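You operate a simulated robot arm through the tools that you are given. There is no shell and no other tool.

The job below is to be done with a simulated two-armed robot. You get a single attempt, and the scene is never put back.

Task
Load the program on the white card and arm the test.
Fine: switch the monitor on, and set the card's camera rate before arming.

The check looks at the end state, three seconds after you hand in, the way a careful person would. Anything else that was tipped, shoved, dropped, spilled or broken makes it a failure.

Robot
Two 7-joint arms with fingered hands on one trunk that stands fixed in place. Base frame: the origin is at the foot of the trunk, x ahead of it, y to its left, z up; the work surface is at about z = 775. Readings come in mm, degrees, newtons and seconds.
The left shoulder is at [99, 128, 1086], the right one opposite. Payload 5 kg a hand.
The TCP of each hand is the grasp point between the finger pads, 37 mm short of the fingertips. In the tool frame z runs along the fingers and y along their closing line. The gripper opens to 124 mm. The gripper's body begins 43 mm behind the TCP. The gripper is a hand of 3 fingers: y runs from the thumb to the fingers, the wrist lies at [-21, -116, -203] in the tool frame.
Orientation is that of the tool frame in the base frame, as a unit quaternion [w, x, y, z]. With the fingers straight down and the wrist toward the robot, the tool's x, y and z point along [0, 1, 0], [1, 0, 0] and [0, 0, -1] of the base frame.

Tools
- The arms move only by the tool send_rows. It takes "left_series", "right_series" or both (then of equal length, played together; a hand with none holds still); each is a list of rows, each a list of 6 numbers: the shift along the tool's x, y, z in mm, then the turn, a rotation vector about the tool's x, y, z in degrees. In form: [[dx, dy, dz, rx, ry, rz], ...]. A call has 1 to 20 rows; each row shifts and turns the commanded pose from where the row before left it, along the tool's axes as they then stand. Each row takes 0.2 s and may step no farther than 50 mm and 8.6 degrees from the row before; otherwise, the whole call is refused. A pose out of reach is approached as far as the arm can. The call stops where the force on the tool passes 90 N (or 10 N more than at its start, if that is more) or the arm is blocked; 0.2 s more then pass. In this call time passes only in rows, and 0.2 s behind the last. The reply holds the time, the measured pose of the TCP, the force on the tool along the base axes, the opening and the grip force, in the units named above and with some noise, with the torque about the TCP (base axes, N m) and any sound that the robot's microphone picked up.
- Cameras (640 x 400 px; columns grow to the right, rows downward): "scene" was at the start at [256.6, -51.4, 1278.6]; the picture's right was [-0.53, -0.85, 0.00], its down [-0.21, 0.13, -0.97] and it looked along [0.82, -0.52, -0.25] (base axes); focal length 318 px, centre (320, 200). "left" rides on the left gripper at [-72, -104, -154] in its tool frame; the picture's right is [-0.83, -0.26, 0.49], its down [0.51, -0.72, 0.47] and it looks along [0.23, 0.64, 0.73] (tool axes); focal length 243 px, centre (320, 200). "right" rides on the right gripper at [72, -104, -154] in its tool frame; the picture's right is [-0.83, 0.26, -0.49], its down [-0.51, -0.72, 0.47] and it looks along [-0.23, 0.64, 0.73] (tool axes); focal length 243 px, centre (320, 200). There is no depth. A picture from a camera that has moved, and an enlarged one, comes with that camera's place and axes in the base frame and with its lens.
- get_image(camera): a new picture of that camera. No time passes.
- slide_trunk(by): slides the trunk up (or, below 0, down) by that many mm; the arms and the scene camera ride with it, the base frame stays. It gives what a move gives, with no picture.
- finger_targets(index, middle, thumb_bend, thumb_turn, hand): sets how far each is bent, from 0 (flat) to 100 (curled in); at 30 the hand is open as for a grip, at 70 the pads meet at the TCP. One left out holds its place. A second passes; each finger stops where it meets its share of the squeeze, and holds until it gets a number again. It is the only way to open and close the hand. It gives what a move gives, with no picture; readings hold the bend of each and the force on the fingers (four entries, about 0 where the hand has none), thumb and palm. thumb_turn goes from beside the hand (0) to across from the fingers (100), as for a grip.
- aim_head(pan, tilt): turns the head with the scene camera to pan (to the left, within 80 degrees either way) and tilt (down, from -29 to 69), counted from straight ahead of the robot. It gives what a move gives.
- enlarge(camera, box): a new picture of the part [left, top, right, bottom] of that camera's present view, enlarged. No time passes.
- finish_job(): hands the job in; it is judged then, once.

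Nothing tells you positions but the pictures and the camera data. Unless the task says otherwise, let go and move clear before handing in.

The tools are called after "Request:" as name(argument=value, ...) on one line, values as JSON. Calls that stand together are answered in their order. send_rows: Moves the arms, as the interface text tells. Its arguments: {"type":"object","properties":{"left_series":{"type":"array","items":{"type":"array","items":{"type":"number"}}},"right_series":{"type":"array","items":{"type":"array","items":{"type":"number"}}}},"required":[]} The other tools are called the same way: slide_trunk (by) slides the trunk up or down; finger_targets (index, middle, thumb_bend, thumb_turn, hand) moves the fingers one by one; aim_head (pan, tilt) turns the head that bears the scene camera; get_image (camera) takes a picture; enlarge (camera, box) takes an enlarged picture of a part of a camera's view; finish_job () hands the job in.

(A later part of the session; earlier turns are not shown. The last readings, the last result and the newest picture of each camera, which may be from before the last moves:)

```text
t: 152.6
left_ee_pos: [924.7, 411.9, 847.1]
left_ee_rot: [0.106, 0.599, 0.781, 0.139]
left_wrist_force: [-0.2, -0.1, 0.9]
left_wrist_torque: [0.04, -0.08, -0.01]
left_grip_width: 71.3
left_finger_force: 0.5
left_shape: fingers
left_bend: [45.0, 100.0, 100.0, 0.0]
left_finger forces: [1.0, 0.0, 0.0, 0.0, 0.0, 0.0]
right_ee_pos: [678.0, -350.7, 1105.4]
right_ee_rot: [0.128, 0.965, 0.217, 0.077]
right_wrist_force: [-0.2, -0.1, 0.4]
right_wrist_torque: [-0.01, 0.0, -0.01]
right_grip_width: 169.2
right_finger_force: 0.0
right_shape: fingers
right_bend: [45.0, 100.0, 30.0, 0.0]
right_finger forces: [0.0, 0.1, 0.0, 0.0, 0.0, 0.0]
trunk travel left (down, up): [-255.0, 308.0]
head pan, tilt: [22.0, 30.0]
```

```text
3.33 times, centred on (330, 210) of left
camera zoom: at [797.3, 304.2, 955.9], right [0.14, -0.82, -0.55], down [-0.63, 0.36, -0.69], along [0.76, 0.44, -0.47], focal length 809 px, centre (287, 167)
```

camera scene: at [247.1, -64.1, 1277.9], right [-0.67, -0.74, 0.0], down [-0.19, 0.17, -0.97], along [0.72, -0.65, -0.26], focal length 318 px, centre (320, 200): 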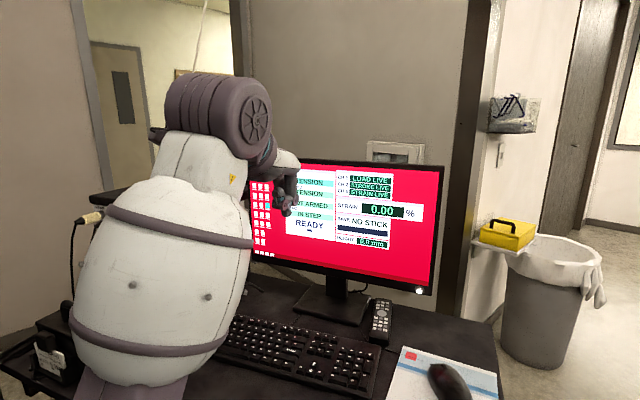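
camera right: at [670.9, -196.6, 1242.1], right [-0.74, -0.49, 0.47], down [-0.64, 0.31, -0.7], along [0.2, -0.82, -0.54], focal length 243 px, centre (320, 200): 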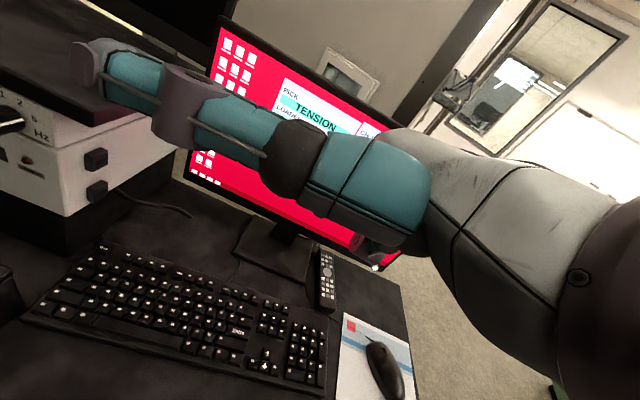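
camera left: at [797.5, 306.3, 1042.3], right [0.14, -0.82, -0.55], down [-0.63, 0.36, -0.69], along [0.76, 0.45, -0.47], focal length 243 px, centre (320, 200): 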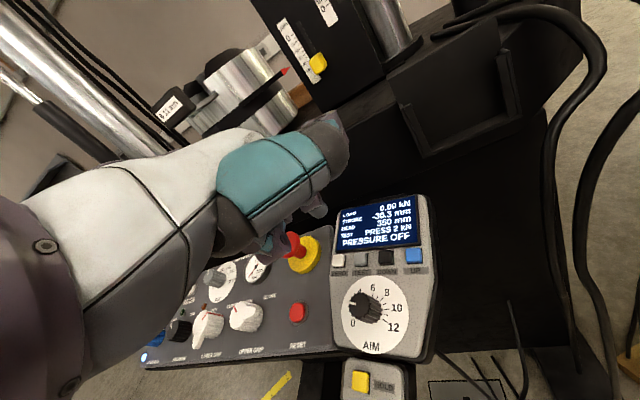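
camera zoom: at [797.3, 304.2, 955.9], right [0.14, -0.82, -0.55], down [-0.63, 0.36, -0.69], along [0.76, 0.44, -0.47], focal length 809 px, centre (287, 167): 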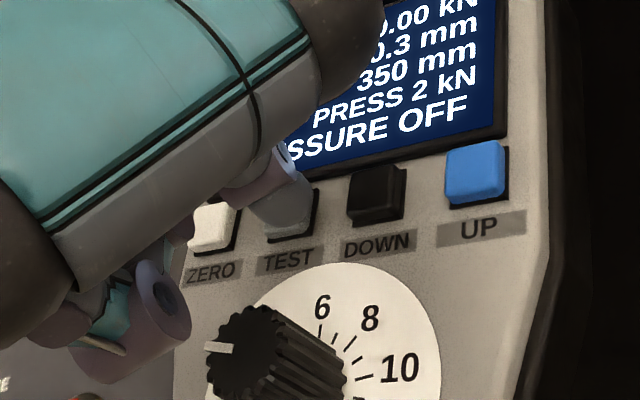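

The finger is touching TEST. I'll press a little more until it clicks.

Request:
send_rows(left_series=[[0, -0.7, 1.9, 0, 0, 0]])

Request:
enlarge(camera="left", box=[250, 100, 450, 270])

```text
t: 153.0
left_ee_pos: [923.3, 411.9, 845.7]
left_ee_rot: [0.107, 0.599, 0.781, 0.139]
left_wrist_force: [-0.6, 0.1, 2.8]
left_wrist_torque: [0.03, -0.11, -0.05]
left_grip_width: 71.2
left_finger_force: 1.5
left_shape: fingers
left_bend: [44.0, 100.0, 100.0, 0.0]
left_finger forces: [2.3, 0.0, 0.0, 0.0, 0.0, 0.0]
right_ee_pos: [677.5, -350.6, 1105.0]
right_ee_rot: [0.128, 0.965, 0.216, 0.077]
right_wrist_force: [0.8, 0.3, -0.5]
right_wrist_torque: [-0.01, 0.03, 0.0]
right_grip_width: 169.3
right_finger_force: 0.0
right_shape: fingers
right_bend: [45.0, 100.0, 30.0, 0.0]
right_finger forces: [0.0, 0.0, 0.0, 0.1, 0.0, 0.1]
trunk travel left (down, up): [-255.0, 308.0]
head pan, tilt: [22.0, 30.0]
heard: click
```

```text
2.35 times, centred on (350, 185) of left
camera zoom: at [797.1, 304.2, 954.2], right [0.14, -0.82, -0.55], down [-0.63, 0.36, -0.69], along [0.77, 0.44, -0.47], focal length 571 px, centre (249, 235)
```

zoom: 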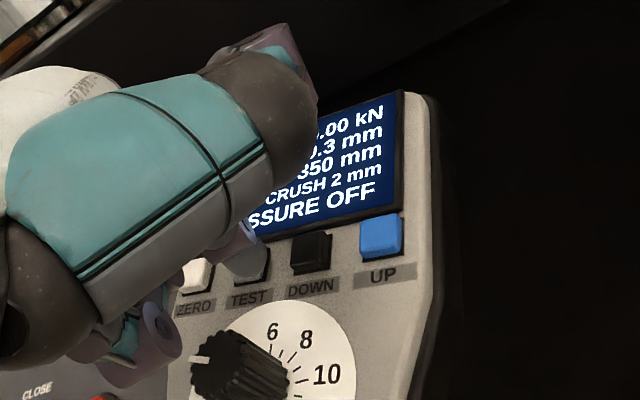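

TEST cycles the frame's own modes: PRESS became CRUSH. I'll step through all of them, both to see the options and to bring it back to where it was.

Request:
send_rows(left_series=[[0, 3.4, -9.4, 0, 0, 0], [0, 0, 0, 0, 0, 0], [0, -3.4, 9.4, 0, 0, 0]])

Request:
enlarge(camera="left", box=[250, 100, 450, 270])

Request:
send_rows(left_series=[[0, 3.4, -9.4, 0, 0, 0], [0, 0, 0, 0, 0, 0], [0, -3.4, 9.4, 0, 0, 0]])

Request:
enlarge(camera="left", box=[250, 100, 450, 270])

```text
t: 153.8
left_ee_pos: [924.6, 411.0, 845.3]
left_ee_rot: [0.108, 0.6, 0.781, 0.138]
left_wrist_force: [-0.6, -0.4, 2.0]
left_wrist_torque: [0.03, -0.1, 0.01]
left_grip_width: 71.5
left_finger_force: 1.0
left_shape: fingers
left_bend: [45.0, 100.0, 100.0, 0.0]
left_finger forces: [2.0, 0.0, 0.0, 0.0, 0.0, 0.0]
right_ee_pos: [678.7, -351.2, 1105.0]
right_ee_rot: [0.128, 0.965, 0.217, 0.077]
right_wrist_force: [0.3, 0.8, -0.1]
right_wrist_torque: [0.04, -0.01, 0.0]
right_grip_width: 169.5
right_finger_force: 0.1
right_shape: fingers
right_bend: [45.0, 100.0, 30.0, 0.0]
right_finger forces: [0.1, 0.1, 0.1, 0.0, 0.1, 0.1]
trunk travel left (down, up): [-255.0, 308.0]
head pan, tilt: [22.0, 30.0]
heard: click
```

```text
2.35 times, centred on (350, 185) of left
camera zoom: at [797.2, 303.4, 954.5], right [0.14, -0.82, -0.55], down [-0.63, 0.36, -0.69], along [0.77, 0.44, -0.47], focal length 571 px, centre (249, 235)
```

zoom: 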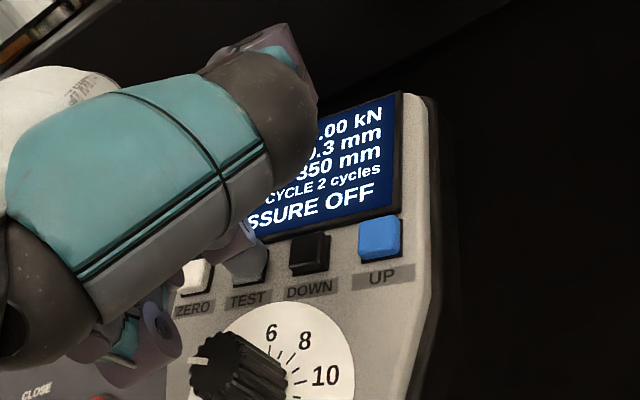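

```text
t: 154.6
left_ee_pos: [923.6, 413.2, 846.2]
left_ee_rot: [0.107, 0.6, 0.781, 0.138]
left_wrist_force: [0.0, -1.3, 2.4]
left_wrist_torque: [0.01, -0.14, -0.03]
left_grip_width: 71.3
left_finger_force: 1.4
left_shape: fingers
left_bend: [45.0, 100.0, 100.0, 0.0]
left_finger forces: [2.2, 0.1, 0.0, 0.0, 0.0, 0.0]
right_ee_pos: [678.0, -351.2, 1105.2]
right_ee_rot: [0.128, 0.965, 0.217, 0.078]
right_wrist_force: [0.7, 0.5, 0.2]
right_wrist_torque: [0.02, 0.02, -0.02]
right_grip_width: 169.5
right_finger_force: 0.0
right_shape: fingers
right_bend: [45.0, 100.0, 30.0, 0.0]
right_finger forces: [0.1, 0.0, 0.0, 0.0, 0.0, 0.1]
trunk travel left (down, up): [-255.0, 308.0]
head pan, tilt: [22.0, 30.0]
heard: click
```

```text
2.35 times, centred on (350, 185) of left
camera zoom: at [797.0, 303.9, 954.2], right [0.14, -0.82, -0.55], down [-0.63, 0.36, -0.69], along [0.77, 0.44, -0.47], focal length 571 px, centre (249, 235)
```

zoom: 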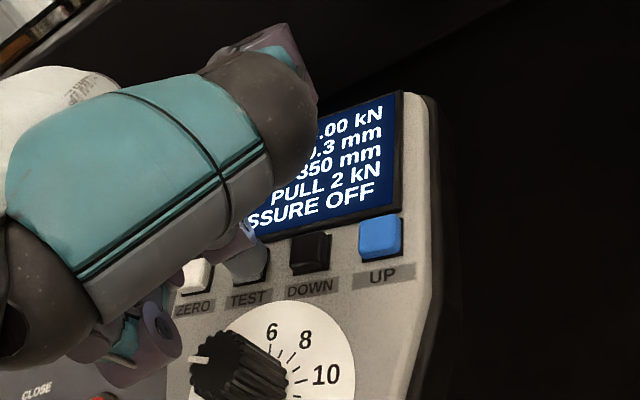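

Request:
send_rows(left_series=[[0, 3.4, -9.4, 0, 0, 0], [0, 0, 0, 0, 0, 0], [0, -3.4, 9.4, 0, 0, 0]])

Request:
enlarge(camera="left", box=[250, 100, 450, 270])

```text
t: 155.4
left_ee_pos: [923.8, 412.2, 845.8]
left_ee_rot: [0.107, 0.599, 0.781, 0.139]
left_wrist_force: [-1.1, 0.0, 2.6]
left_wrist_torque: [0.04, -0.15, 0.0]
left_grip_width: 71.5
left_finger_force: 1.0
left_shape: fingers
left_bend: [45.0, 100.0, 100.0, 0.0]
left_finger forces: [2.6, 0.0, 0.1, 0.1, 0.0, 0.0]
right_ee_pos: [678.9, -351.0, 1105.5]
right_ee_rot: [0.128, 0.965, 0.217, 0.078]
right_wrist_force: [0.0, -0.2, 0.4]
right_wrist_torque: [0.01, 0.0, 0.03]
right_grip_width: 169.5
right_finger_force: 0.1
right_shape: fingers
right_bend: [45.0, 100.0, 30.0, 0.0]
right_finger forces: [0.0, 0.0, 0.0, 0.1, 0.0, 0.1]
trunk travel left (down, up): [-255.0, 308.0]
head pan, tilt: [22.0, 30.0]
heard: click
```

```text
2.35 times, centred on (350, 185) of left
camera zoom: at [797.0, 304.0, 953.9], right [0.14, -0.82, -0.55], down [-0.63, 0.36, -0.69], along [0.77, 0.44, -0.47], focal length 571 px, centre (249, 235)
```

zoom: 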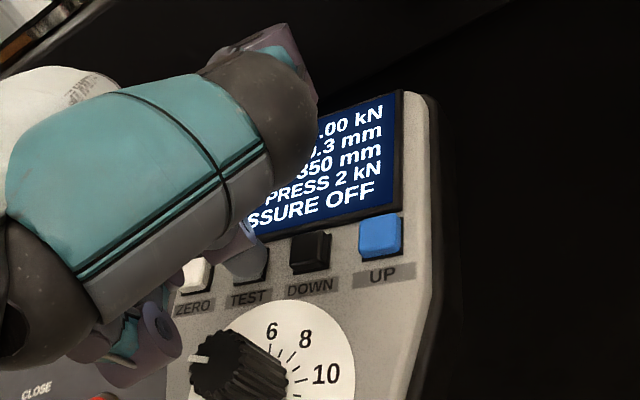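

The frame mode is back on PRESS 2 kN as it was, so those modes are unrelated to the PC. I'll lift off and inspect the rest of the scene for a control I've missed.

Request:
send_rows(left_series=[[0, 8.5, -23.5, 0, 0, 0], [0, 13.6, -37.5, 0, 0, 0], [0, 13.6, -37.5, 0, 0, 0], [14.45, -30.8, -11.2, 0, 0, 0], [14.45, -30.8, -11.2, 0, 0, 0], [14.45, -30.8, -11.2, 0, 0, 0], [14.45, -30.8, -11.2, 0, 0, 0]])

Request:
enlarge(camera="scene", box=[120, 140, 340, 270])

Request:
aim_head(pan=-10, tilt=12)

Request:
get_image(camera="scene")

Request:
aim_head(pan=-48, tilt=22)

Request:
get_image(camera="scene")

Request:
get_image(camera="right")

```text
t: 157.0
left_ee_pos: [780.6, 433.1, 950.4]
left_ee_rot: [0.107, 0.6, 0.781, 0.139]
left_wrist_force: [-0.1, -0.8, -0.8]
left_wrist_torque: [-0.01, -0.01, 0.01]
left_grip_width: 71.6
left_finger_force: 0.1
left_shape: fingers
left_bend: [45.0, 100.0, 100.0, 0.0]
left_finger forces: [0.0, 0.1, 0.0, 0.0, 0.0, 0.1]
right_ee_pos: [677.4, -351.3, 1106.6]
right_ee_rot: [0.129, 0.965, 0.217, 0.077]
right_wrist_force: [1.0, 0.8, -0.5]
right_wrist_torque: [-0.03, 0.01, 0.01]
right_grip_width: 169.4
right_finger_force: 0.1
right_shape: fingers
right_bend: [45.0, 100.0, 30.0, 0.0]
right_finger forces: [0.1, 0.0, 0.0, 0.0, 0.0, 0.1]
trunk travel left (down, up): [-255.0, 308.0]
head pan, tilt: [22.0, 30.0]
```

```text
2.91 times, centred on (230, 205) of scene
camera zoom: at [266.1, 32.1, 1233.0], right [0.37, -0.93, 0.0], down [-0.46, -0.19, -0.87], along [0.8, 0.32, -0.5], focal length 926 px, centre (582, 186)
```

zoom: 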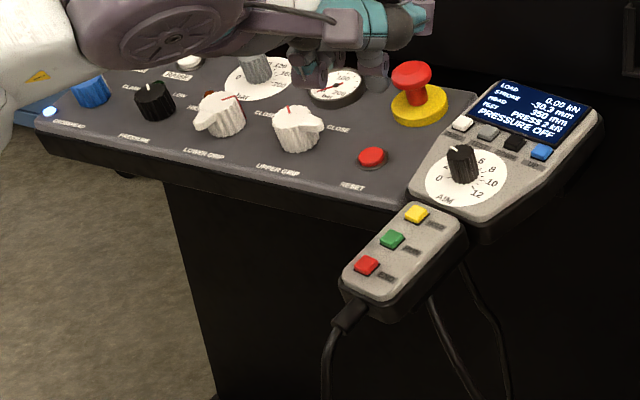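

```text
t: 158.0
left_ee_pos: [781.9, 433.9, 947.6]
left_ee_rot: [0.106, 0.6, 0.781, 0.138]
left_wrist_force: [0.1, 0.1, -0.2]
left_wrist_torque: [-0.02, -0.02, 0.01]
left_grip_width: 71.1
left_finger_force: 0.0
left_shape: fingers
left_bend: [45.0, 100.0, 100.0, 0.0]
left_finger forces: [0.0, 0.1, 0.1, 0.1, 0.0, 0.0]
right_ee_pos: [679.5, -350.3, 1104.9]
right_ee_rot: [0.128, 0.965, 0.216, 0.078]
right_wrist_force: [0.0, -0.1, -0.7]
right_wrist_torque: [-0.01, 0.02, -0.02]
right_grip_width: 169.5
right_finger_force: 0.0
right_shape: fingers
right_bend: [45.0, 100.0, 30.0, 0.0]
right_finger forces: [0.0, 0.0, 0.0, 0.0, 0.1, 0.0]
trunk travel left (down, up): [-255.0, 308.0]
head pan, tilt: [-10.0, 12.0]
```

```text
taken
camera scene: at [275.2, -17.8, 1261.7], right [-0.17, -0.98, 0.0], down [-0.21, 0.04, -0.98], along [0.96, -0.17, -0.21], focal length 318 px, centre (320, 200)
```

scene: 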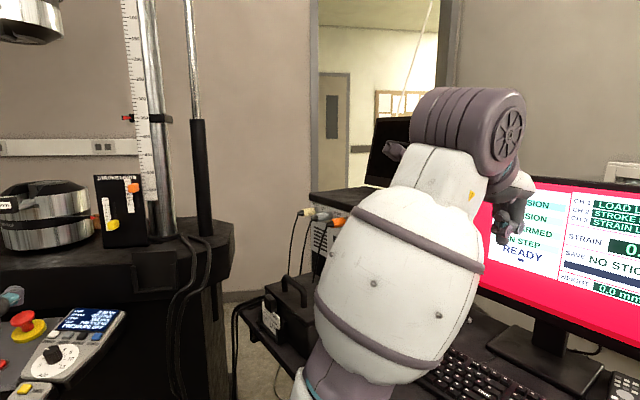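

```text
t: 159.0
left_ee_pos: [782.1, 434.8, 948.1]
left_ee_rot: [0.107, 0.6, 0.781, 0.138]
left_wrist_force: [0.0, 0.1, -0.7]
left_wrist_torque: [-0.02, 0.03, -0.01]
left_grip_width: 71.6
left_finger_force: 0.0
left_shape: fingers
left_bend: [45.0, 100.0, 100.0, 0.0]
left_finger forces: [0.0, 0.0, 0.0, 0.1, 0.0, 0.0]
right_ee_pos: [679.4, -350.9, 1105.0]
right_ee_rot: [0.128, 0.965, 0.216, 0.077]
right_wrist_force: [0.9, 0.1, 0.3]
right_wrist_torque: [0.0, 0.0, -0.01]
right_grip_width: 169.3
right_finger_force: 0.0
right_shape: fingers
right_bend: [45.0, 100.0, 30.0, 0.0]
right_finger forces: [0.0, 0.0, 0.0, 0.0, 0.0, 0.1]
trunk travel left (down, up): [-255.0, 308.0]
head pan, tilt: [-48.0, 22.0]
```

```text
taken
camera scene: at [245.6, -70.5, 1245.5], right [-0.74, -0.67, 0.0], down [-0.25, 0.28, -0.93], along [0.62, -0.69, -0.37], focal length 318 px, centre (320, 200)
```

scene: 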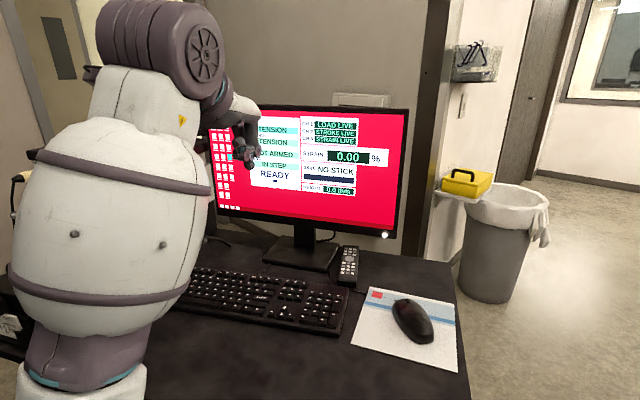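

```text
taken
camera right: at [671.0, -196.5, 1229.8], right [-0.74, -0.49, 0.47], down [-0.64, 0.31, -0.7], along [0.2, -0.82, -0.54], focal length 243 px, centre (320, 200)
```

right: 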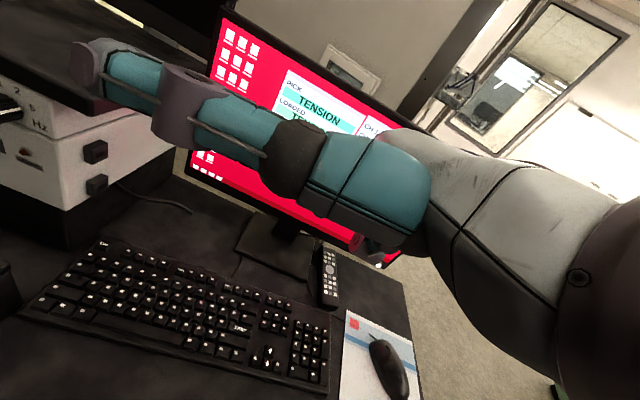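

Nothing else is labelled for arming. The remaining harmless candidates are ZERO and SAVE on the keyboard, possibly with Enter afterwards. I'll raise the trunk and go to ZERO.

Request:
slide_trunk(by=200)

Request:
send_rows(right_series=[[-3.7, -11.2, 38.2, 0, 0, 0], [-3.7, -11.2, 38.2, 0, 0, 0], [-3.7, -11.2, 38.2, 0, 0, 0], [-3.7, -11.2, 38.2, 0, 0, 0], [-3.7, -11.2, 38.2, 0, 0, 0], [-3.7, -11.2, 38.2, 0, 0, 0], [-3.7, -11.2, 38.2, 0, 0, 0], [-3.7, -11.2, 38.2, 0, 0, 0], [-3.7, -11.2, 38.2, 0, 0, 0], [-3.7, -11.2, 38.2, 0, 0, 0], [25, 28, 10.6, 0, 0, 0], [25, 28, 10.6, 0, 0, 0]])

Request:
aim_head(pan=-35, tilt=32)

Request:
enlarge(camera="right", box=[200, 170, 430, 330])

Request:
get_image(camera="scene")

```text
t: 161.2
left_ee_pos: [781.5, 434.8, 1147.3]
left_ee_rot: [0.106, 0.6, 0.781, 0.137]
left_wrist_force: [-0.3, -0.1, 0.3]
left_wrist_torque: [0.02, 0.04, -0.01]
left_grip_width: 71.5
left_finger_force: 0.1
left_shape: fingers
left_bend: [45.0, 100.0, 100.0, 0.0]
left_finger forces: [0.0, 0.0, 0.1, 0.0, 0.1, 0.0]
right_ee_pos: [679.4, -350.6, 1305.0]
right_ee_rot: [0.128, 0.965, 0.216, 0.076]
right_wrist_force: [-0.5, 0.3, 0.3]
right_wrist_torque: [-0.01, -0.02, -0.04]
right_grip_width: 169.4
right_finger_force: 0.0
right_shape: fingers
right_bend: [45.0, 100.0, 30.0, 0.0]
right_finger forces: [0.1, 0.1, 0.1, 0.0, 0.1, 0.0]
trunk travel left (down, up): [-455.0, 108.0]
head pan, tilt: [-48.0, 22.0]
```

```text
t: 163.8
left_ee_pos: [782.4, 433.2, 1148.3]
left_ee_rot: [0.106, 0.599, 0.781, 0.138]
left_wrist_force: [0.2, -0.7, 0.0]
left_wrist_torque: [0.01, 0.0, -0.02]
left_grip_width: 71.5
left_finger_force: 0.1
left_shape: fingers
left_bend: [45.0, 100.0, 100.0, 0.0]
left_finger forces: [0.0, 0.0, 0.0, 0.0, 0.0, 0.0]
right_ee_pos: [749.4, -384.4, 904.4]
right_ee_rot: [0.128, 0.965, 0.217, 0.076]
right_wrist_force: [0.0, 0.3, -1.0]
right_wrist_torque: [0.03, -0.02, 0.0]
right_grip_width: 169.4
right_finger_force: 0.1
right_shape: fingers
right_bend: [45.0, 100.0, 30.0, 0.0]
right_finger forces: [0.1, 0.0, 0.0, 0.0, 0.0, 0.0]
trunk travel left (down, up): [-455.0, 108.0]
head pan, tilt: [-48.0, 22.0]
```

```text
t: 164.5
left_ee_pos: [781.1, 433.7, 1149.9]
left_ee_rot: [0.106, 0.599, 0.782, 0.139]
left_wrist_force: [-0.1, 0.6, 0.2]
left_wrist_torque: [0.0, -0.02, 0.01]
left_grip_width: 71.5
left_finger_force: 0.1
left_shape: fingers
left_bend: [45.0, 100.0, 100.0, 0.0]
left_finger forces: [0.0, 0.0, 0.1, 0.0, 0.1, 0.0]
right_ee_pos: [748.9, -383.5, 905.8]
right_ee_rot: [0.128, 0.965, 0.215, 0.076]
right_wrist_force: [0.1, 0.1, 0.1]
right_wrist_torque: [0.02, 0.02, 0.02]
right_grip_width: 169.1
right_finger_force: 0.1
right_shape: fingers
right_bend: [45.0, 100.0, 30.0, 0.0]
right_finger forces: [0.0, 0.0, 0.0, 0.0, 0.0, 0.0]
trunk travel left (down, up): [-455.0, 108.0]
head pan, tilt: [-35.0, 32.0]
```

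```text
2.50 times, centred on (315, 250) of right
camera zoom: at [741.2, -228.9, 1030.2], right [-0.74, -0.49, 0.47], down [-0.64, 0.31, -0.7], along [0.2, -0.82, -0.54], focal length 606 px, centre (332, 75)
```

zoom: 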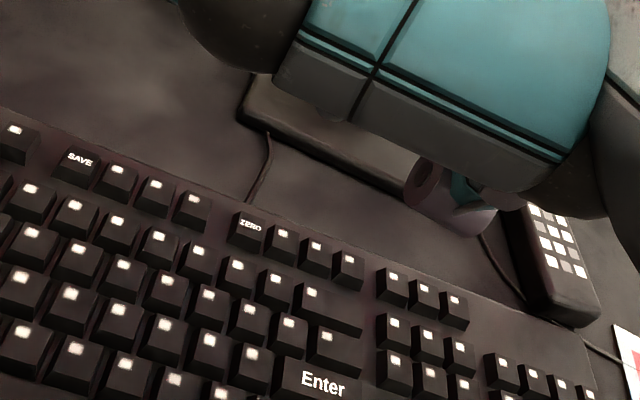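

```text
taken
camera scene: at [199.3, -52.8, 1440.1], right [-0.57, -0.82, 0.0], down [-0.43, 0.3, -0.85], along [0.69, -0.49, -0.53], focal length 318 px, centre (320, 200)
```

scene: 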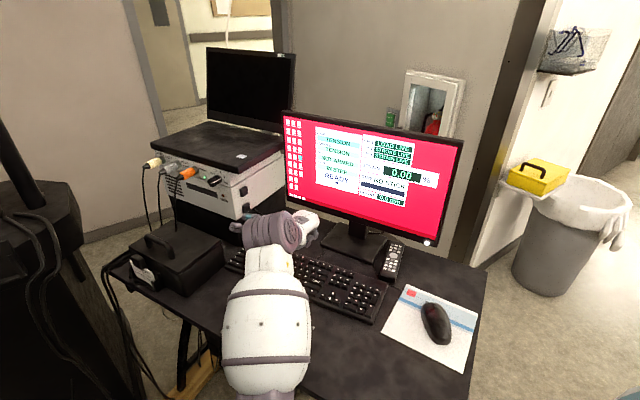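

Request:
send_rows(right_series=[[-2.3, -7, 24, 0, 0, 0], [-2.3, -7, 24, 0, 0, 0], [-2.1, -6.2, 21, 0, 0, 0], [-0.5, -1.7, 5.7, 0, 0, 0]])

Request:
enlarge(camera="right", box=[200, 170, 430, 330])

```text
t: 165.5
left_ee_pos: [782.2, 432.9, 1150.7]
left_ee_rot: [0.106, 0.599, 0.782, 0.139]
left_wrist_force: [0.1, 1.1, 0.6]
left_wrist_torque: [-0.02, 0.0, -0.02]
left_grip_width: 71.5
left_finger_force: 0.1
left_shape: fingers
left_bend: [45.0, 100.0, 100.0, 0.0]
left_finger forces: [0.0, 0.1, 0.0, 0.1, 0.1, 0.0]
right_ee_pos: [750.0, -383.5, 826.6]
right_ee_rot: [0.128, 0.965, 0.216, 0.077]
right_wrist_force: [0.8, -0.3, 0.0]
right_wrist_torque: [0.0, -0.02, 0.0]
right_grip_width: 169.1
right_finger_force: 0.1
right_shape: fingers
right_bend: [45.0, 100.0, 30.0, 0.0]
right_finger forces: [0.0, 0.1, 0.1, 0.0, 0.0, 0.1]
trunk travel left (down, up): [-455.0, 108.0]
head pan, tilt: [-35.0, 32.0]
```

```text
2.50 times, centred on (315, 250) of right
camera zoom: at [741.8, -229.1, 951.2], right [-0.74, -0.49, 0.47], down [-0.65, 0.31, -0.7], along [0.2, -0.82, -0.54], focal length 606 px, centre (332, 75)
```

zoom: 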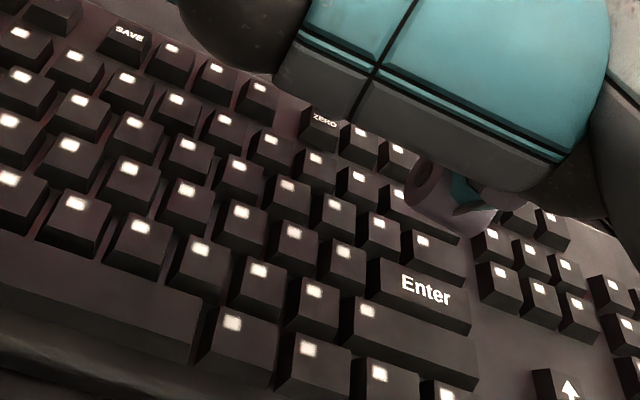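

Request:
send_rows(right_series=[[-0.4, -1.2, 4.2, 0, 0, 0], [-0.3, -0.8, 2.8, 0, 0, 0], [-0.2, -0.6, 2, 0, 0, 0]])

Request:
enlarge(camera="scene", box=[280, 105, 470, 235])

```text
t: 166.3
left_ee_pos: [783.2, 434.2, 1149.5]
left_ee_rot: [0.106, 0.6, 0.781, 0.138]
left_wrist_force: [0.5, -1.2, 0.8]
left_wrist_torque: [-0.02, 0.04, -0.01]
left_grip_width: 71.5
left_finger_force: 0.0
left_shape: fingers
left_bend: [45.0, 100.0, 100.0, 0.0]
left_finger forces: [0.0, 0.0, 0.0, 0.0, 0.0, 0.0]
right_ee_pos: [749.9, -382.6, 818.1]
right_ee_rot: [0.128, 0.965, 0.217, 0.077]
right_wrist_force: [-0.4, -0.4, 1.2]
right_wrist_torque: [-0.06, -0.04, -0.03]
right_grip_width: 169.6
right_finger_force: 0.5
right_shape: fingers
right_bend: [45.0, 100.0, 30.0, 0.0]
right_finger forces: [1.2, 0.0, 0.0, 0.1, 0.0, 0.0]
trunk travel left (down, up): [-455.0, 108.0]
head pan, tilt: [-35.0, 32.0]
heard: click
```

```text
3.08 times, centred on (375, 170) of scene
camera zoom: at [199.4, -52.9, 1440.1], right [-0.57, -0.82, 0.0], down [-0.43, 0.3, -0.85], along [0.69, -0.49, -0.53], focal length 979 px, centre (151, 292)
```

zoom: 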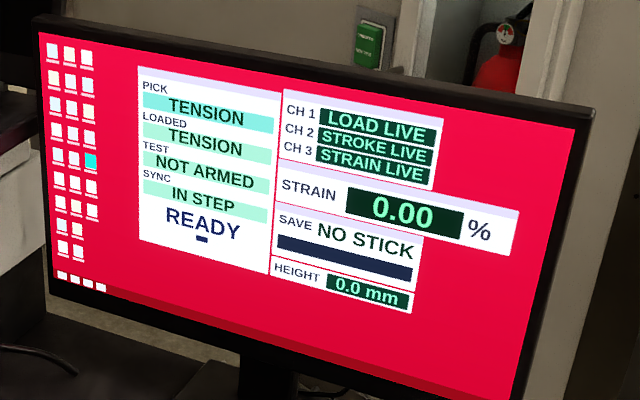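

ZERO changes nothing visible. I'll try Enter once more now that it's been zeroed.

Request:
send_rows(right_series=[[1.4, 4.2, -14.3, 0, 0, 0], [1.4, 4.2, -14.3, 0, 0, 0], [-25, -28.2, -10.6, 0, 0, 0], [-25, -28.2, -10.6, 0, 0, 0], [-1, -2.8, 9.6, 0, 0, 0], [-1, -2.8, 9.6, 0, 0, 0], [-0.6, -1.8, 6, 0, 0, 0], [-0.4, -1.2, 4, 0, 0, 0]])

Request:
enlarge(camera="scene", box=[280, 105, 470, 235])

Request:
enlarge(camera="right", box=[200, 170, 430, 330])

```text
t: 168.1
left_ee_pos: [781.7, 434.7, 1149.0]
left_ee_rot: [0.106, 0.6, 0.781, 0.138]
left_wrist_force: [-0.3, -0.5, -0.3]
left_wrist_torque: [0.0, 0.01, 0.03]
left_grip_width: 71.3
left_finger_force: 0.0
left_shape: fingers
left_bend: [45.0, 100.0, 100.0, 0.0]
left_finger forces: [0.0, 0.0, 0.1, 0.0, 0.1, 0.0]
right_ee_pos: [680.2, -350.0, 816.9]
right_ee_rot: [0.129, 0.965, 0.217, 0.078]
right_wrist_force: [-1.0, 0.7, 1.8]
right_wrist_torque: [-0.06, -0.05, 0.04]
right_grip_width: 169.6
right_finger_force: 1.0
right_shape: fingers
right_bend: [45.0, 100.0, 30.0, 0.0]
right_finger forces: [1.8, 0.0, 0.1, 0.1, 0.0, 0.0]
trunk travel left (down, up): [-455.0, 108.0]
head pan, tilt: [-35.0, 32.0]
heard: click
```

```text
3.08 times, centred on (375, 170) of scene
camera zoom: at [199.4, -52.7, 1440.1], right [-0.57, -0.82, 0.0], down [-0.43, 0.3, -0.85], along [0.69, -0.49, -0.53], focal length 979 px, centre (151, 292)
```

zoom: 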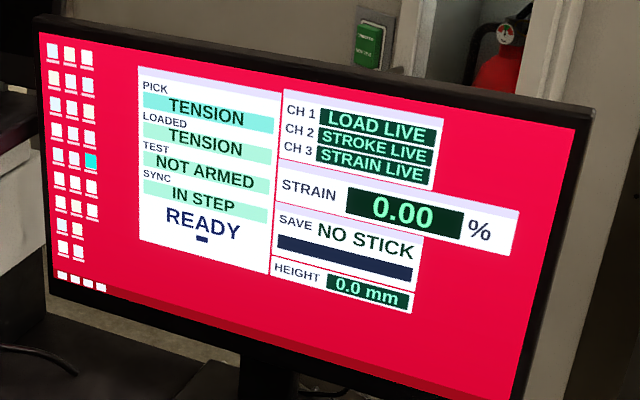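

```text
2.50 times, centred on (315, 250) of right
camera zoom: at [670.9, -195.8, 941.3], right [-0.74, -0.49, 0.47], down [-0.64, 0.31, -0.7], along [0.2, -0.82, -0.54], focal length 606 px, centre (332, 75)
```

zoom: 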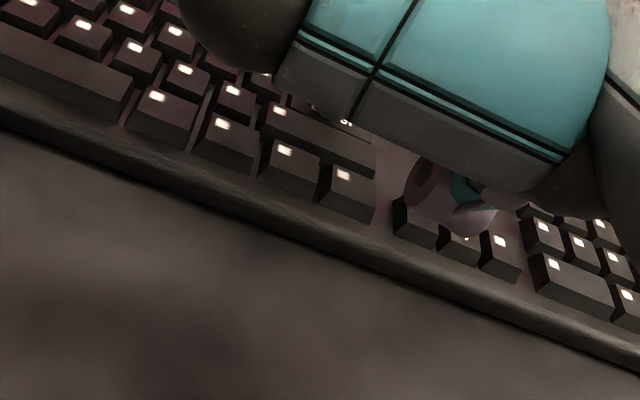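

Still not armed. The frame's prompt suggests pressure is part of its run chain, so before deciding I'll get a clear look at the console's labels.

Request:
send_rows(right_series=[[1.9, 5.6, -19.1, 0, 0, 0], [3.7, 11.2, -38.2, 0, 0, 0], [3.7, 11.2, -38.2, 0, 0, 0], [0, 0, 0, 0, 0, 0], [0, 0, 0, 0, 0, 0], [0, 0, 0, 0, 0, 0], [0, 0, 0, 0, 0, 0], [0, 0, 0, 0, 0, 0]], left_series=[[40, 0, 0, 0, 0, 0], [40, 0, 0, 0, 0, 0], [40, 0, 0, 0, 0, 0], [40, 0, 0, 0, 0, 0], [40, 0, 0, 0, 0, 0], [40, 0, 0, 0, 0, 0], [40, 0, 0, 0, 0, 0], [40, 0, 0, 0, 0, 0]])

Request:
get_image(camera="left")

Request:
aim_head(pan=28, tilt=35)

Request:
get_image(camera="scene")

```text
t: 169.9
left_ee_pos: [700.5, 742.9, 1149.0]
left_ee_rot: [0.108, 0.599, 0.781, 0.139]
left_wrist_force: [0.3, 0.2, -0.6]
left_wrist_torque: [0.0, 0.01, -0.02]
left_grip_width: 71.4
left_finger_force: 0.1
left_shape: fingers
left_bend: [45.0, 100.0, 100.0, 0.0]
left_finger forces: [0.0, 0.1, 0.0, 0.0, 0.0, 0.0]
right_ee_pos: [678.8, -351.5, 915.8]
right_ee_rot: [0.128, 0.965, 0.217, 0.078]
right_wrist_force: [0.9, 0.5, 0.0]
right_wrist_torque: [-0.02, 0.01, 0.01]
right_grip_width: 169.7
right_finger_force: 0.1
right_shape: fingers
right_bend: [45.0, 100.0, 30.0, 0.0]
right_finger forces: [0.1, 0.0, 0.0, 0.1, 0.1, 0.1]
trunk travel left (down, up): [-455.0, 108.0]
head pan, tilt: [-35.0, 32.0]
```

```text
taken
camera left: at [573.5, 634.2, 1256.8], right [0.14, -0.82, -0.55], down [-0.63, 0.36, -0.69], along [0.77, 0.44, -0.47], focal length 243 px, centre (320, 200)
```

left: 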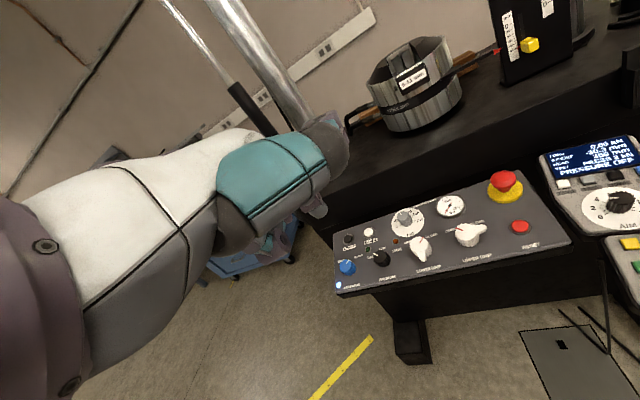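

```text
t: 171.3
left_ee_pos: [700.7, 742.7, 1146.2]
left_ee_rot: [0.106, 0.599, 0.781, 0.138]
left_wrist_force: [0.2, -0.1, -0.4]
left_wrist_torque: [0.04, 0.01, 0.02]
left_grip_width: 71.4
left_finger_force: 0.1
left_shape: fingers
left_bend: [45.0, 100.0, 100.0, 0.0]
left_finger forces: [0.1, 0.0, 0.0, 0.1, 0.0, 0.0]
right_ee_pos: [679.9, -351.1, 915.0]
right_ee_rot: [0.128, 0.965, 0.217, 0.077]
right_wrist_force: [0.6, 0.6, 0.0]
right_wrist_torque: [0.0, 0.02, 0.05]
right_grip_width: 169.0
right_finger_force: 0.0
right_shape: fingers
right_bend: [45.0, 100.0, 30.0, 0.0]
right_finger forces: [0.0, 0.0, 0.0, 0.0, 0.1, 0.1]
trunk travel left (down, up): [-455.0, 108.0]
head pan, tilt: [28.0, 35.0]
```

```text
taken
camera scene: at [204.1, 39.7, 1435.3], right [0.47, -0.88, 0.0], down [-0.51, -0.27, -0.82], along [0.72, 0.38, -0.57], focal length 318 px, centre (320, 200)
```

scene: 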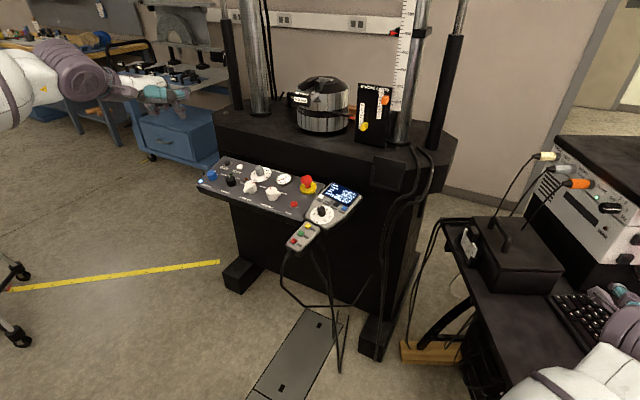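

Request:
enlarge(camera="left", box=[320, 180, 480, 300])

Request:
enlarge(camera="scene", box=[190, 145, 300, 225])

Request:
enlarge(camera="scene", box=[270, 170, 380, 260])

Request:
enlarge(camera="scene", box=[440, 130, 640, 280])

```text
3.33 times, centred on (400, 240) of left
camera zoom: at [574.3, 633.7, 1256.4], right [0.14, -0.82, -0.55], down [-0.63, 0.36, -0.69], along [0.76, 0.44, -0.47], focal length 809 px, centre (53, 67)
```

zoom: 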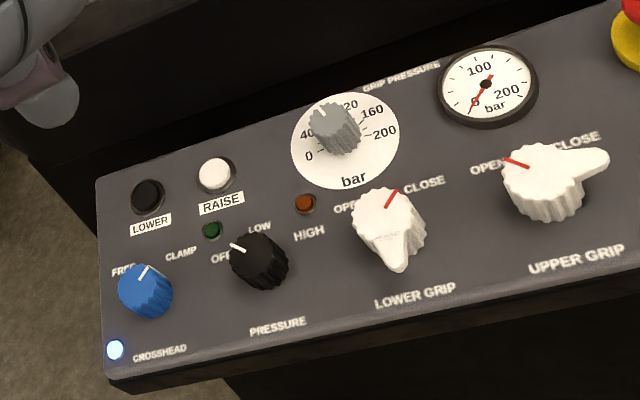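

```text
5.00 times, centred on (245, 185) of scene
camera zoom: at [204.1, 39.7, 1435.3], right [0.47, -0.88, 0.0], down [-0.51, -0.27, -0.82], along [0.72, 0.38, -0.57], focal length 1591 px, centre (695, 275)
```

zoom: 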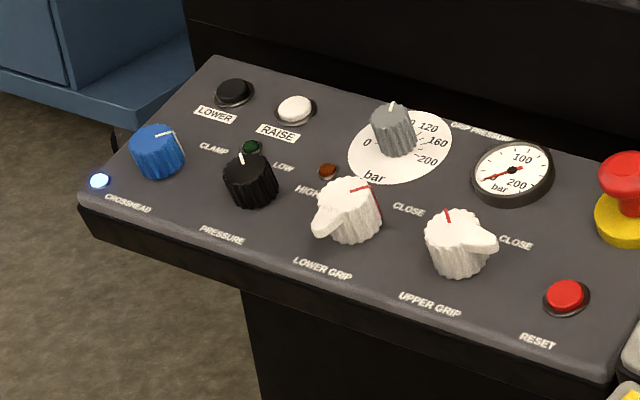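

```text
4.44 times, centred on (325, 215) of scene
camera zoom: at [204.1, 39.7, 1435.3], right [0.47, -0.88, 0.0], down [-0.51, -0.27, -0.82], along [0.72, 0.38, -0.57], focal length 1414 px, centre (298, 133)
```

zoom: 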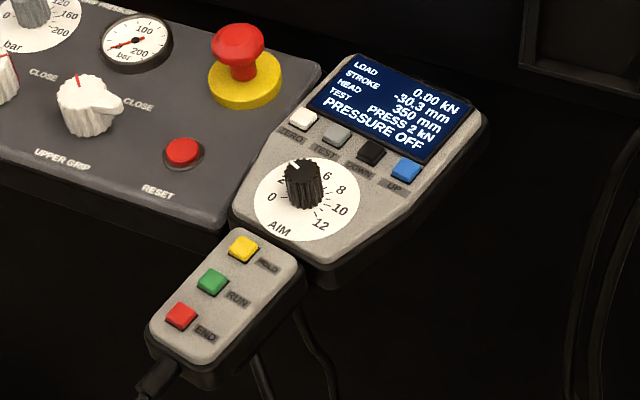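

```text
2.67 times, centred on (540, 205) of scene
camera zoom: at [204.1, 39.7, 1435.3], right [0.47, -0.88, 0.0], down [-0.51, -0.27, -0.82], along [0.72, 0.38, -0.57], focal length 848 px, centre (-267, 187)
```

zoom: 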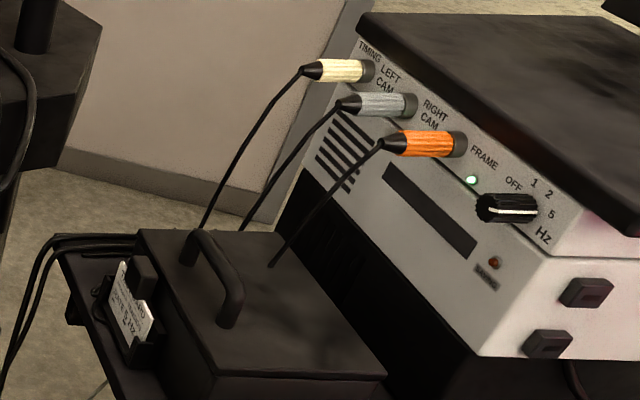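

The PRESSURE knob turns out to be about 1.1 m from the left shoulder, which is out of reach, so arming can't depend on it. I'll fold the right thumb in and try the remaining labelled keys, starting with SAVE.

Request:
finger_targets(hand="right", thumb_bend=100, thumb_turn=0)

Request:
send_rows(right_series=[[34.1, 12.7, 7, 0, 0, 0], [34.1, 12.7, 7, 0, 0, 0], [34.1, 12.7, 7, 0, 0, 0], [34.1, 12.7, 7, 0, 0, 0], [-2.3, -7, 24, 0, 0, 0], [-2.3, -7, 24, 0, 0, 0]])

Request:
aim_head(pan=-30, tilt=35)

Request:
enlarge(camera="right", box=[200, 150, 430, 310])

Request:
get_image(camera="scene")

```text
t: 172.3
left_ee_pos: [701.4, 742.7, 1148.5]
left_ee_rot: [0.106, 0.601, 0.781, 0.137]
left_wrist_force: [0.8, 0.2, -0.1]
left_wrist_torque: [-0.02, -0.02, -0.01]
left_grip_width: 71.4
left_finger_force: 0.1
left_shape: fingers
left_bend: [45.0, 100.0, 100.0, 0.0]
left_finger forces: [0.0, 0.0, 0.0, 0.0, 0.1, 0.0]
right_ee_pos: [678.6, -350.4, 914.7]
right_ee_rot: [0.128, 0.965, 0.217, 0.077]
right_wrist_force: [0.8, 0.1, -0.1]
right_wrist_torque: [0.05, 0.0, 0.01]
right_grip_width: 71.3
right_finger_force: 0.1
right_shape: fingers
right_bend: [45.0, 100.0, 100.0, 0.0]
right_finger forces: [0.0, 0.1, 0.0, 0.0, 0.0, 0.1]
trunk travel left (down, up): [-455.0, 108.0]
head pan, tilt: [28.0, 35.0]
```

```text
t: 173.7
left_ee_pos: [701.4, 742.3, 1147.6]
left_ee_rot: [0.106, 0.6, 0.781, 0.139]
left_wrist_force: [0.1, -0.4, -0.1]
left_wrist_torque: [-0.02, 0.01, 0.02]
left_grip_width: 71.4
left_finger_force: 0.1
left_shape: fingers
left_bend: [45.0, 100.0, 100.0, 0.0]
left_finger forces: [0.0, 0.1, 0.0, 0.0, 0.0, 0.0]
right_ee_pos: [828.8, -338.9, 865.2]
right_ee_rot: [0.127, 0.965, 0.216, 0.078]
right_wrist_force: [-0.2, 0.4, -0.1]
right_wrist_torque: [0.0, 0.01, 0.0]
right_grip_width: 71.7
right_finger_force: 0.0
right_shape: fingers
right_bend: [45.0, 100.0, 100.0, 0.0]
right_finger forces: [0.1, 0.1, 0.0, 0.1, 0.0, 0.1]
trunk travel left (down, up): [-455.0, 108.0]
head pan, tilt: [28.0, 35.0]
```

```text
t: 174.9
left_ee_pos: [700.3, 741.2, 1147.8]
left_ee_rot: [0.106, 0.599, 0.782, 0.138]
left_wrist_force: [0.6, -0.2, -0.5]
left_wrist_torque: [0.04, -0.03, 0.02]
left_grip_width: 71.5
left_finger_force: 0.1
left_shape: fingers
left_bend: [45.0, 100.0, 100.0, 0.0]
left_finger forces: [0.1, 0.0, 0.0, 0.0, 0.1, 0.0]
right_ee_pos: [827.4, -339.3, 866.4]
right_ee_rot: [0.128, 0.965, 0.217, 0.077]
right_wrist_force: [0.8, -0.6, -0.1]
right_wrist_torque: [0.0, 0.0, 0.01]
right_grip_width: 71.6
right_finger_force: 0.0
right_shape: fingers
right_bend: [45.0, 100.0, 100.0, 0.0]
right_finger forces: [0.0, 0.0, 0.0, 0.0, 0.1, 0.1]
trunk travel left (down, up): [-455.0, 108.0]
head pan, tilt: [-30.0, 35.0]
```

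```text
2.50 times, centred on (315, 230) of right
camera zoom: at [819.8, -184.8, 990.8], right [-0.74, -0.49, 0.47], down [-0.64, 0.31, -0.7], along [0.2, -0.82, -0.54], focal length 606 px, centre (332, 125)
```

zoom: 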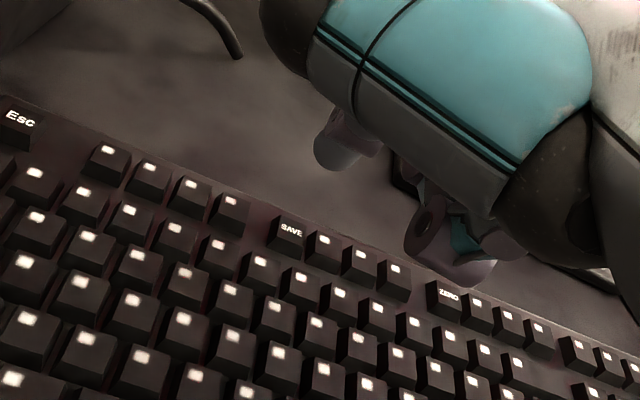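

```text
taken
camera scene: at [202.5, -45.5, 1435.3], right [-0.5, -0.87, 0.0], down [-0.5, 0.29, -0.82], along [0.71, -0.41, -0.57], focal length 318 px, centre (320, 200)
```

scene: 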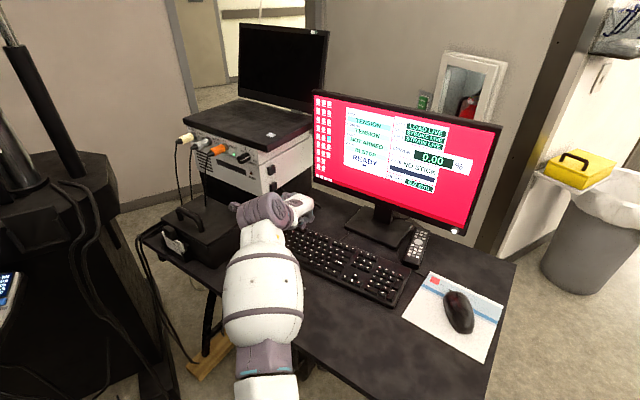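

Request:
send_rows(right_series=[[-1.8, -5.6, 19.1, 0, 0, 0], [-1.6, -4.7, 16.2, 0, 0, 0], [-0.4, -1.2, 4.2, 0, 0, 0], [-0.3, -1.1, 3.8, 0, 0, 0], [-0.2, -0.7, 2.4, 0, 0, 0], [-0.2, -0.6, 2, 0, 0, 0]])

Request:
enlarge(camera="scene", box=[310, 90, 500, 220])

Request:
enlarge(camera="right", box=[200, 150, 430, 310])

```text
t: 176.3
left_ee_pos: [700.6, 741.5, 1147.7]
left_ee_rot: [0.106, 0.599, 0.781, 0.139]
left_wrist_force: [-0.5, -0.5, -1.2]
left_wrist_torque: [0.02, 0.03, 0.03]
left_grip_width: 71.2
left_finger_force: 0.1
left_shape: fingers
left_bend: [45.0, 100.0, 100.0, 0.0]
left_finger forces: [0.1, 0.1, 0.0, 0.0, 0.0, 0.0]
right_ee_pos: [826.2, -340.8, 817.3]
right_ee_rot: [0.128, 0.965, 0.216, 0.077]
right_wrist_force: [-0.4, 0.2, 2.3]
right_wrist_torque: [-0.03, -0.02, 0.04]
right_grip_width: 71.8
right_finger_force: 0.4
right_shape: fingers
right_bend: [45.0, 100.0, 100.0, 0.0]
right_finger forces: [1.6, 0.0, 0.0, 0.0, 0.0, 0.0]
trunk travel left (down, up): [-455.0, 108.0]
head pan, tilt: [-30.0, 35.0]
heard: click
```

```text
3.08 times, centred on (405, 155) of scene
camera zoom: at [202.3, -45.5, 1435.4], right [-0.5, -0.87, 0.0], down [-0.5, 0.29, -0.82], along [0.71, -0.41, -0.57], focal length 979 px, centre (58, 338)
```

zoom: 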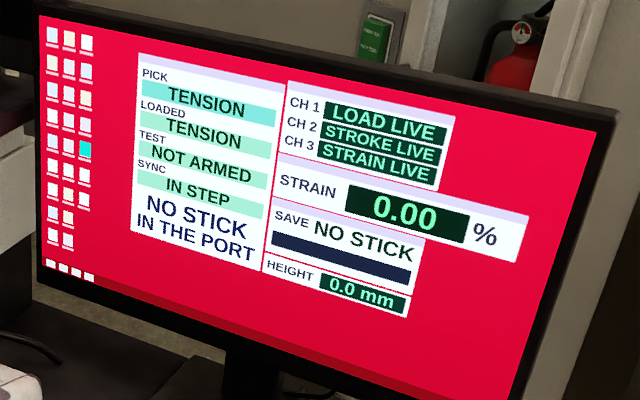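

```text
2.50 times, centred on (315, 230) of right
camera zoom: at [818.7, -186.5, 942.1], right [-0.74, -0.49, 0.47], down [-0.64, 0.31, -0.7], along [0.2, -0.82, -0.54], focal length 606 px, centre (332, 125)
```

zoom: 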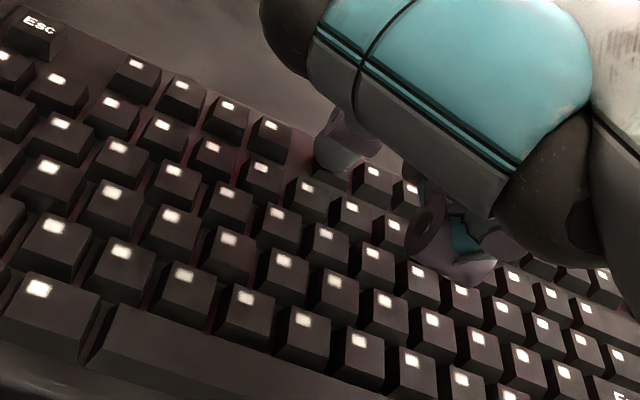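

SAVE replied "NO STICK IN THE PORT", so the PC does show refusals, and Enter never produced one. That means Enter isn't the arming key. I'll try the space bar next, then Esc.

Request:
send_rows(right_series=[[1.4, 4.2, -14.3, 0, 0, 0], [1.4, 4.2, -14.3, 0, 0, 0], [7.6, -33.3, -9, 0, 0, 0], [7.6, -33.3, -9, 0, 0, 0], [7.6, -33.3, -9, 0, 0, 0], [-1, -2.8, 9.6, 0, 0, 0]])

Request:
enlarge(camera="right", box=[200, 150, 430, 310])

Request:
enlarge(camera="scene", box=[310, 90, 500, 220])

```text
t: 177.7
left_ee_pos: [701.0, 741.1, 1147.7]
left_ee_rot: [0.106, 0.599, 0.781, 0.138]
left_wrist_force: [0.0, -0.3, -0.2]
left_wrist_torque: [-0.03, -0.02, -0.02]
left_grip_width: 71.3
left_finger_force: 0.0
left_shape: fingers
left_bend: [45.0, 100.0, 100.0, 0.0]
left_finger forces: [0.0, 0.1, 0.1, 0.0, 0.0, 0.1]
right_ee_pos: [802.8, -235.9, 837.3]
right_ee_rot: [0.128, 0.965, 0.216, 0.077]
right_wrist_force: [0.6, 0.3, 0.0]
right_wrist_torque: [0.01, 0.02, 0.01]
right_grip_width: 71.2
right_finger_force: 0.1
right_shape: fingers
right_bend: [45.0, 100.0, 100.0, 0.0]
right_finger forces: [0.1, 0.0, 0.1, 0.0, 0.0, 0.0]
trunk travel left (down, up): [-455.0, 108.0]
head pan, tilt: [-30.0, 35.0]
```

```text
2.50 times, centred on (315, 230) of right
camera zoom: at [795.3, -82.0, 961.4], right [-0.74, -0.49, 0.47], down [-0.65, 0.31, -0.7], along [0.2, -0.82, -0.54], focal length 606 px, centre (332, 125)
```

zoom: 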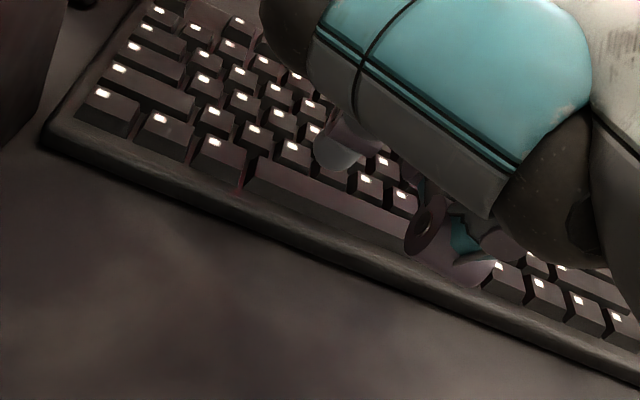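

```text
3.08 times, centred on (405, 155) of scene
camera zoom: at [202.9, -45.8, 1435.3], right [-0.5, -0.87, 0.0], down [-0.5, 0.29, -0.82], along [0.71, -0.41, -0.57], focal length 979 px, centre (58, 338)
```

zoom: 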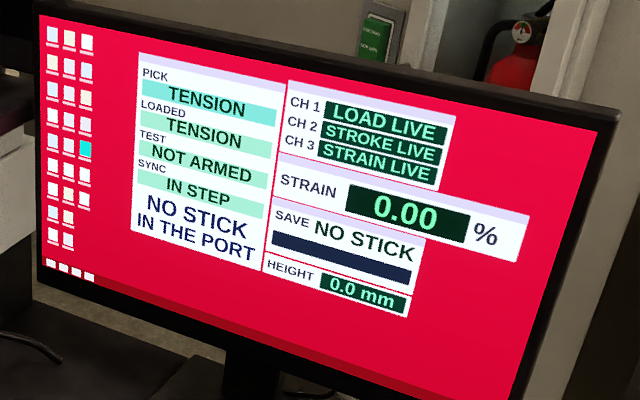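

Request:
send_rows(right_series=[[-1, -2.8, 9.6, 0, 0, 0], [-0.5, -1.4, 4.8, 0, 0, 0], [-0.3, -0.8, 2.8, 0, 0, 0], [-0.3, -0.9, 2.9, 0, 0, 0]])

Request:
enlarge(camera="scene", box=[310, 90, 500, 220])

Request:
enlarge(camera="right", box=[200, 150, 430, 310])

```text
t: 178.7
left_ee_pos: [700.9, 741.7, 1148.5]
left_ee_rot: [0.106, 0.599, 0.781, 0.139]
left_wrist_force: [0.9, 0.1, 0.6]
left_wrist_torque: [0.03, 0.01, 0.01]
left_grip_width: 71.4
left_finger_force: 0.0
left_shape: fingers
left_bend: [45.0, 100.0, 100.0, 0.0]
left_finger forces: [0.0, 0.0, 0.0, 0.0, 0.1, 0.1]
right_ee_pos: [803.3, -237.1, 816.1]
right_ee_rot: [0.128, 0.965, 0.217, 0.077]
right_wrist_force: [-0.9, 1.0, 2.6]
right_wrist_torque: [-0.09, -0.08, 0.04]
right_grip_width: 71.3
right_finger_force: 0.6
right_shape: fingers
right_bend: [45.0, 100.0, 100.0, 0.0]
right_finger forces: [2.7, 0.0, 0.0, 0.1, 0.0, 0.0]
trunk travel left (down, up): [-455.0, 108.0]
head pan, tilt: [-30.0, 35.0]
heard: click
```

```text
3.08 times, centred on (405, 155) of scene
camera zoom: at [202.2, -45.4, 1435.4], right [-0.5, -0.87, 0.0], down [-0.5, 0.29, -0.82], along [0.71, -0.41, -0.57], focal length 979 px, centre (58, 338)
```

zoom: 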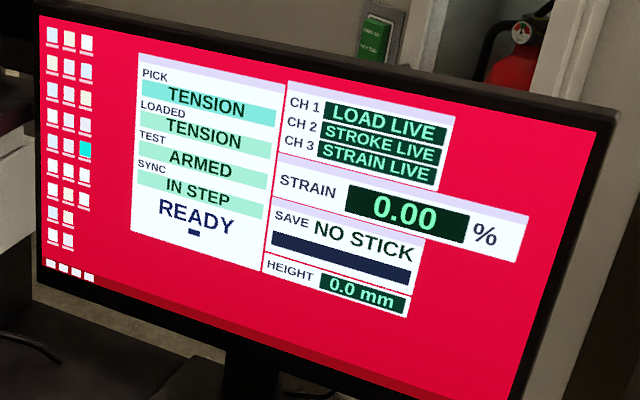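

```text
2.50 times, centred on (315, 230) of right
camera zoom: at [794.8, -83.6, 940.8], right [-0.74, -0.49, 0.47], down [-0.64, 0.31, -0.7], along [0.2, -0.82, -0.54], focal length 606 px, centre (332, 125)
```

zoom: 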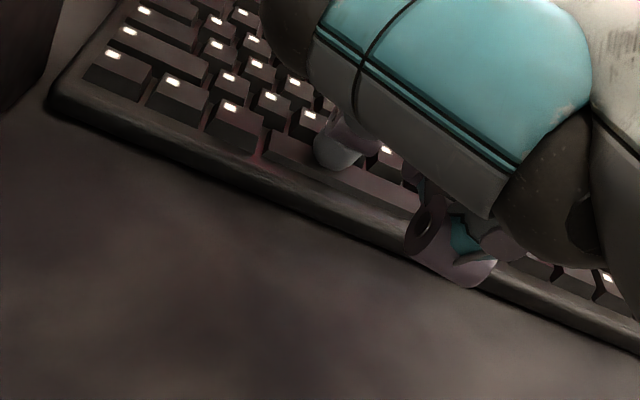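

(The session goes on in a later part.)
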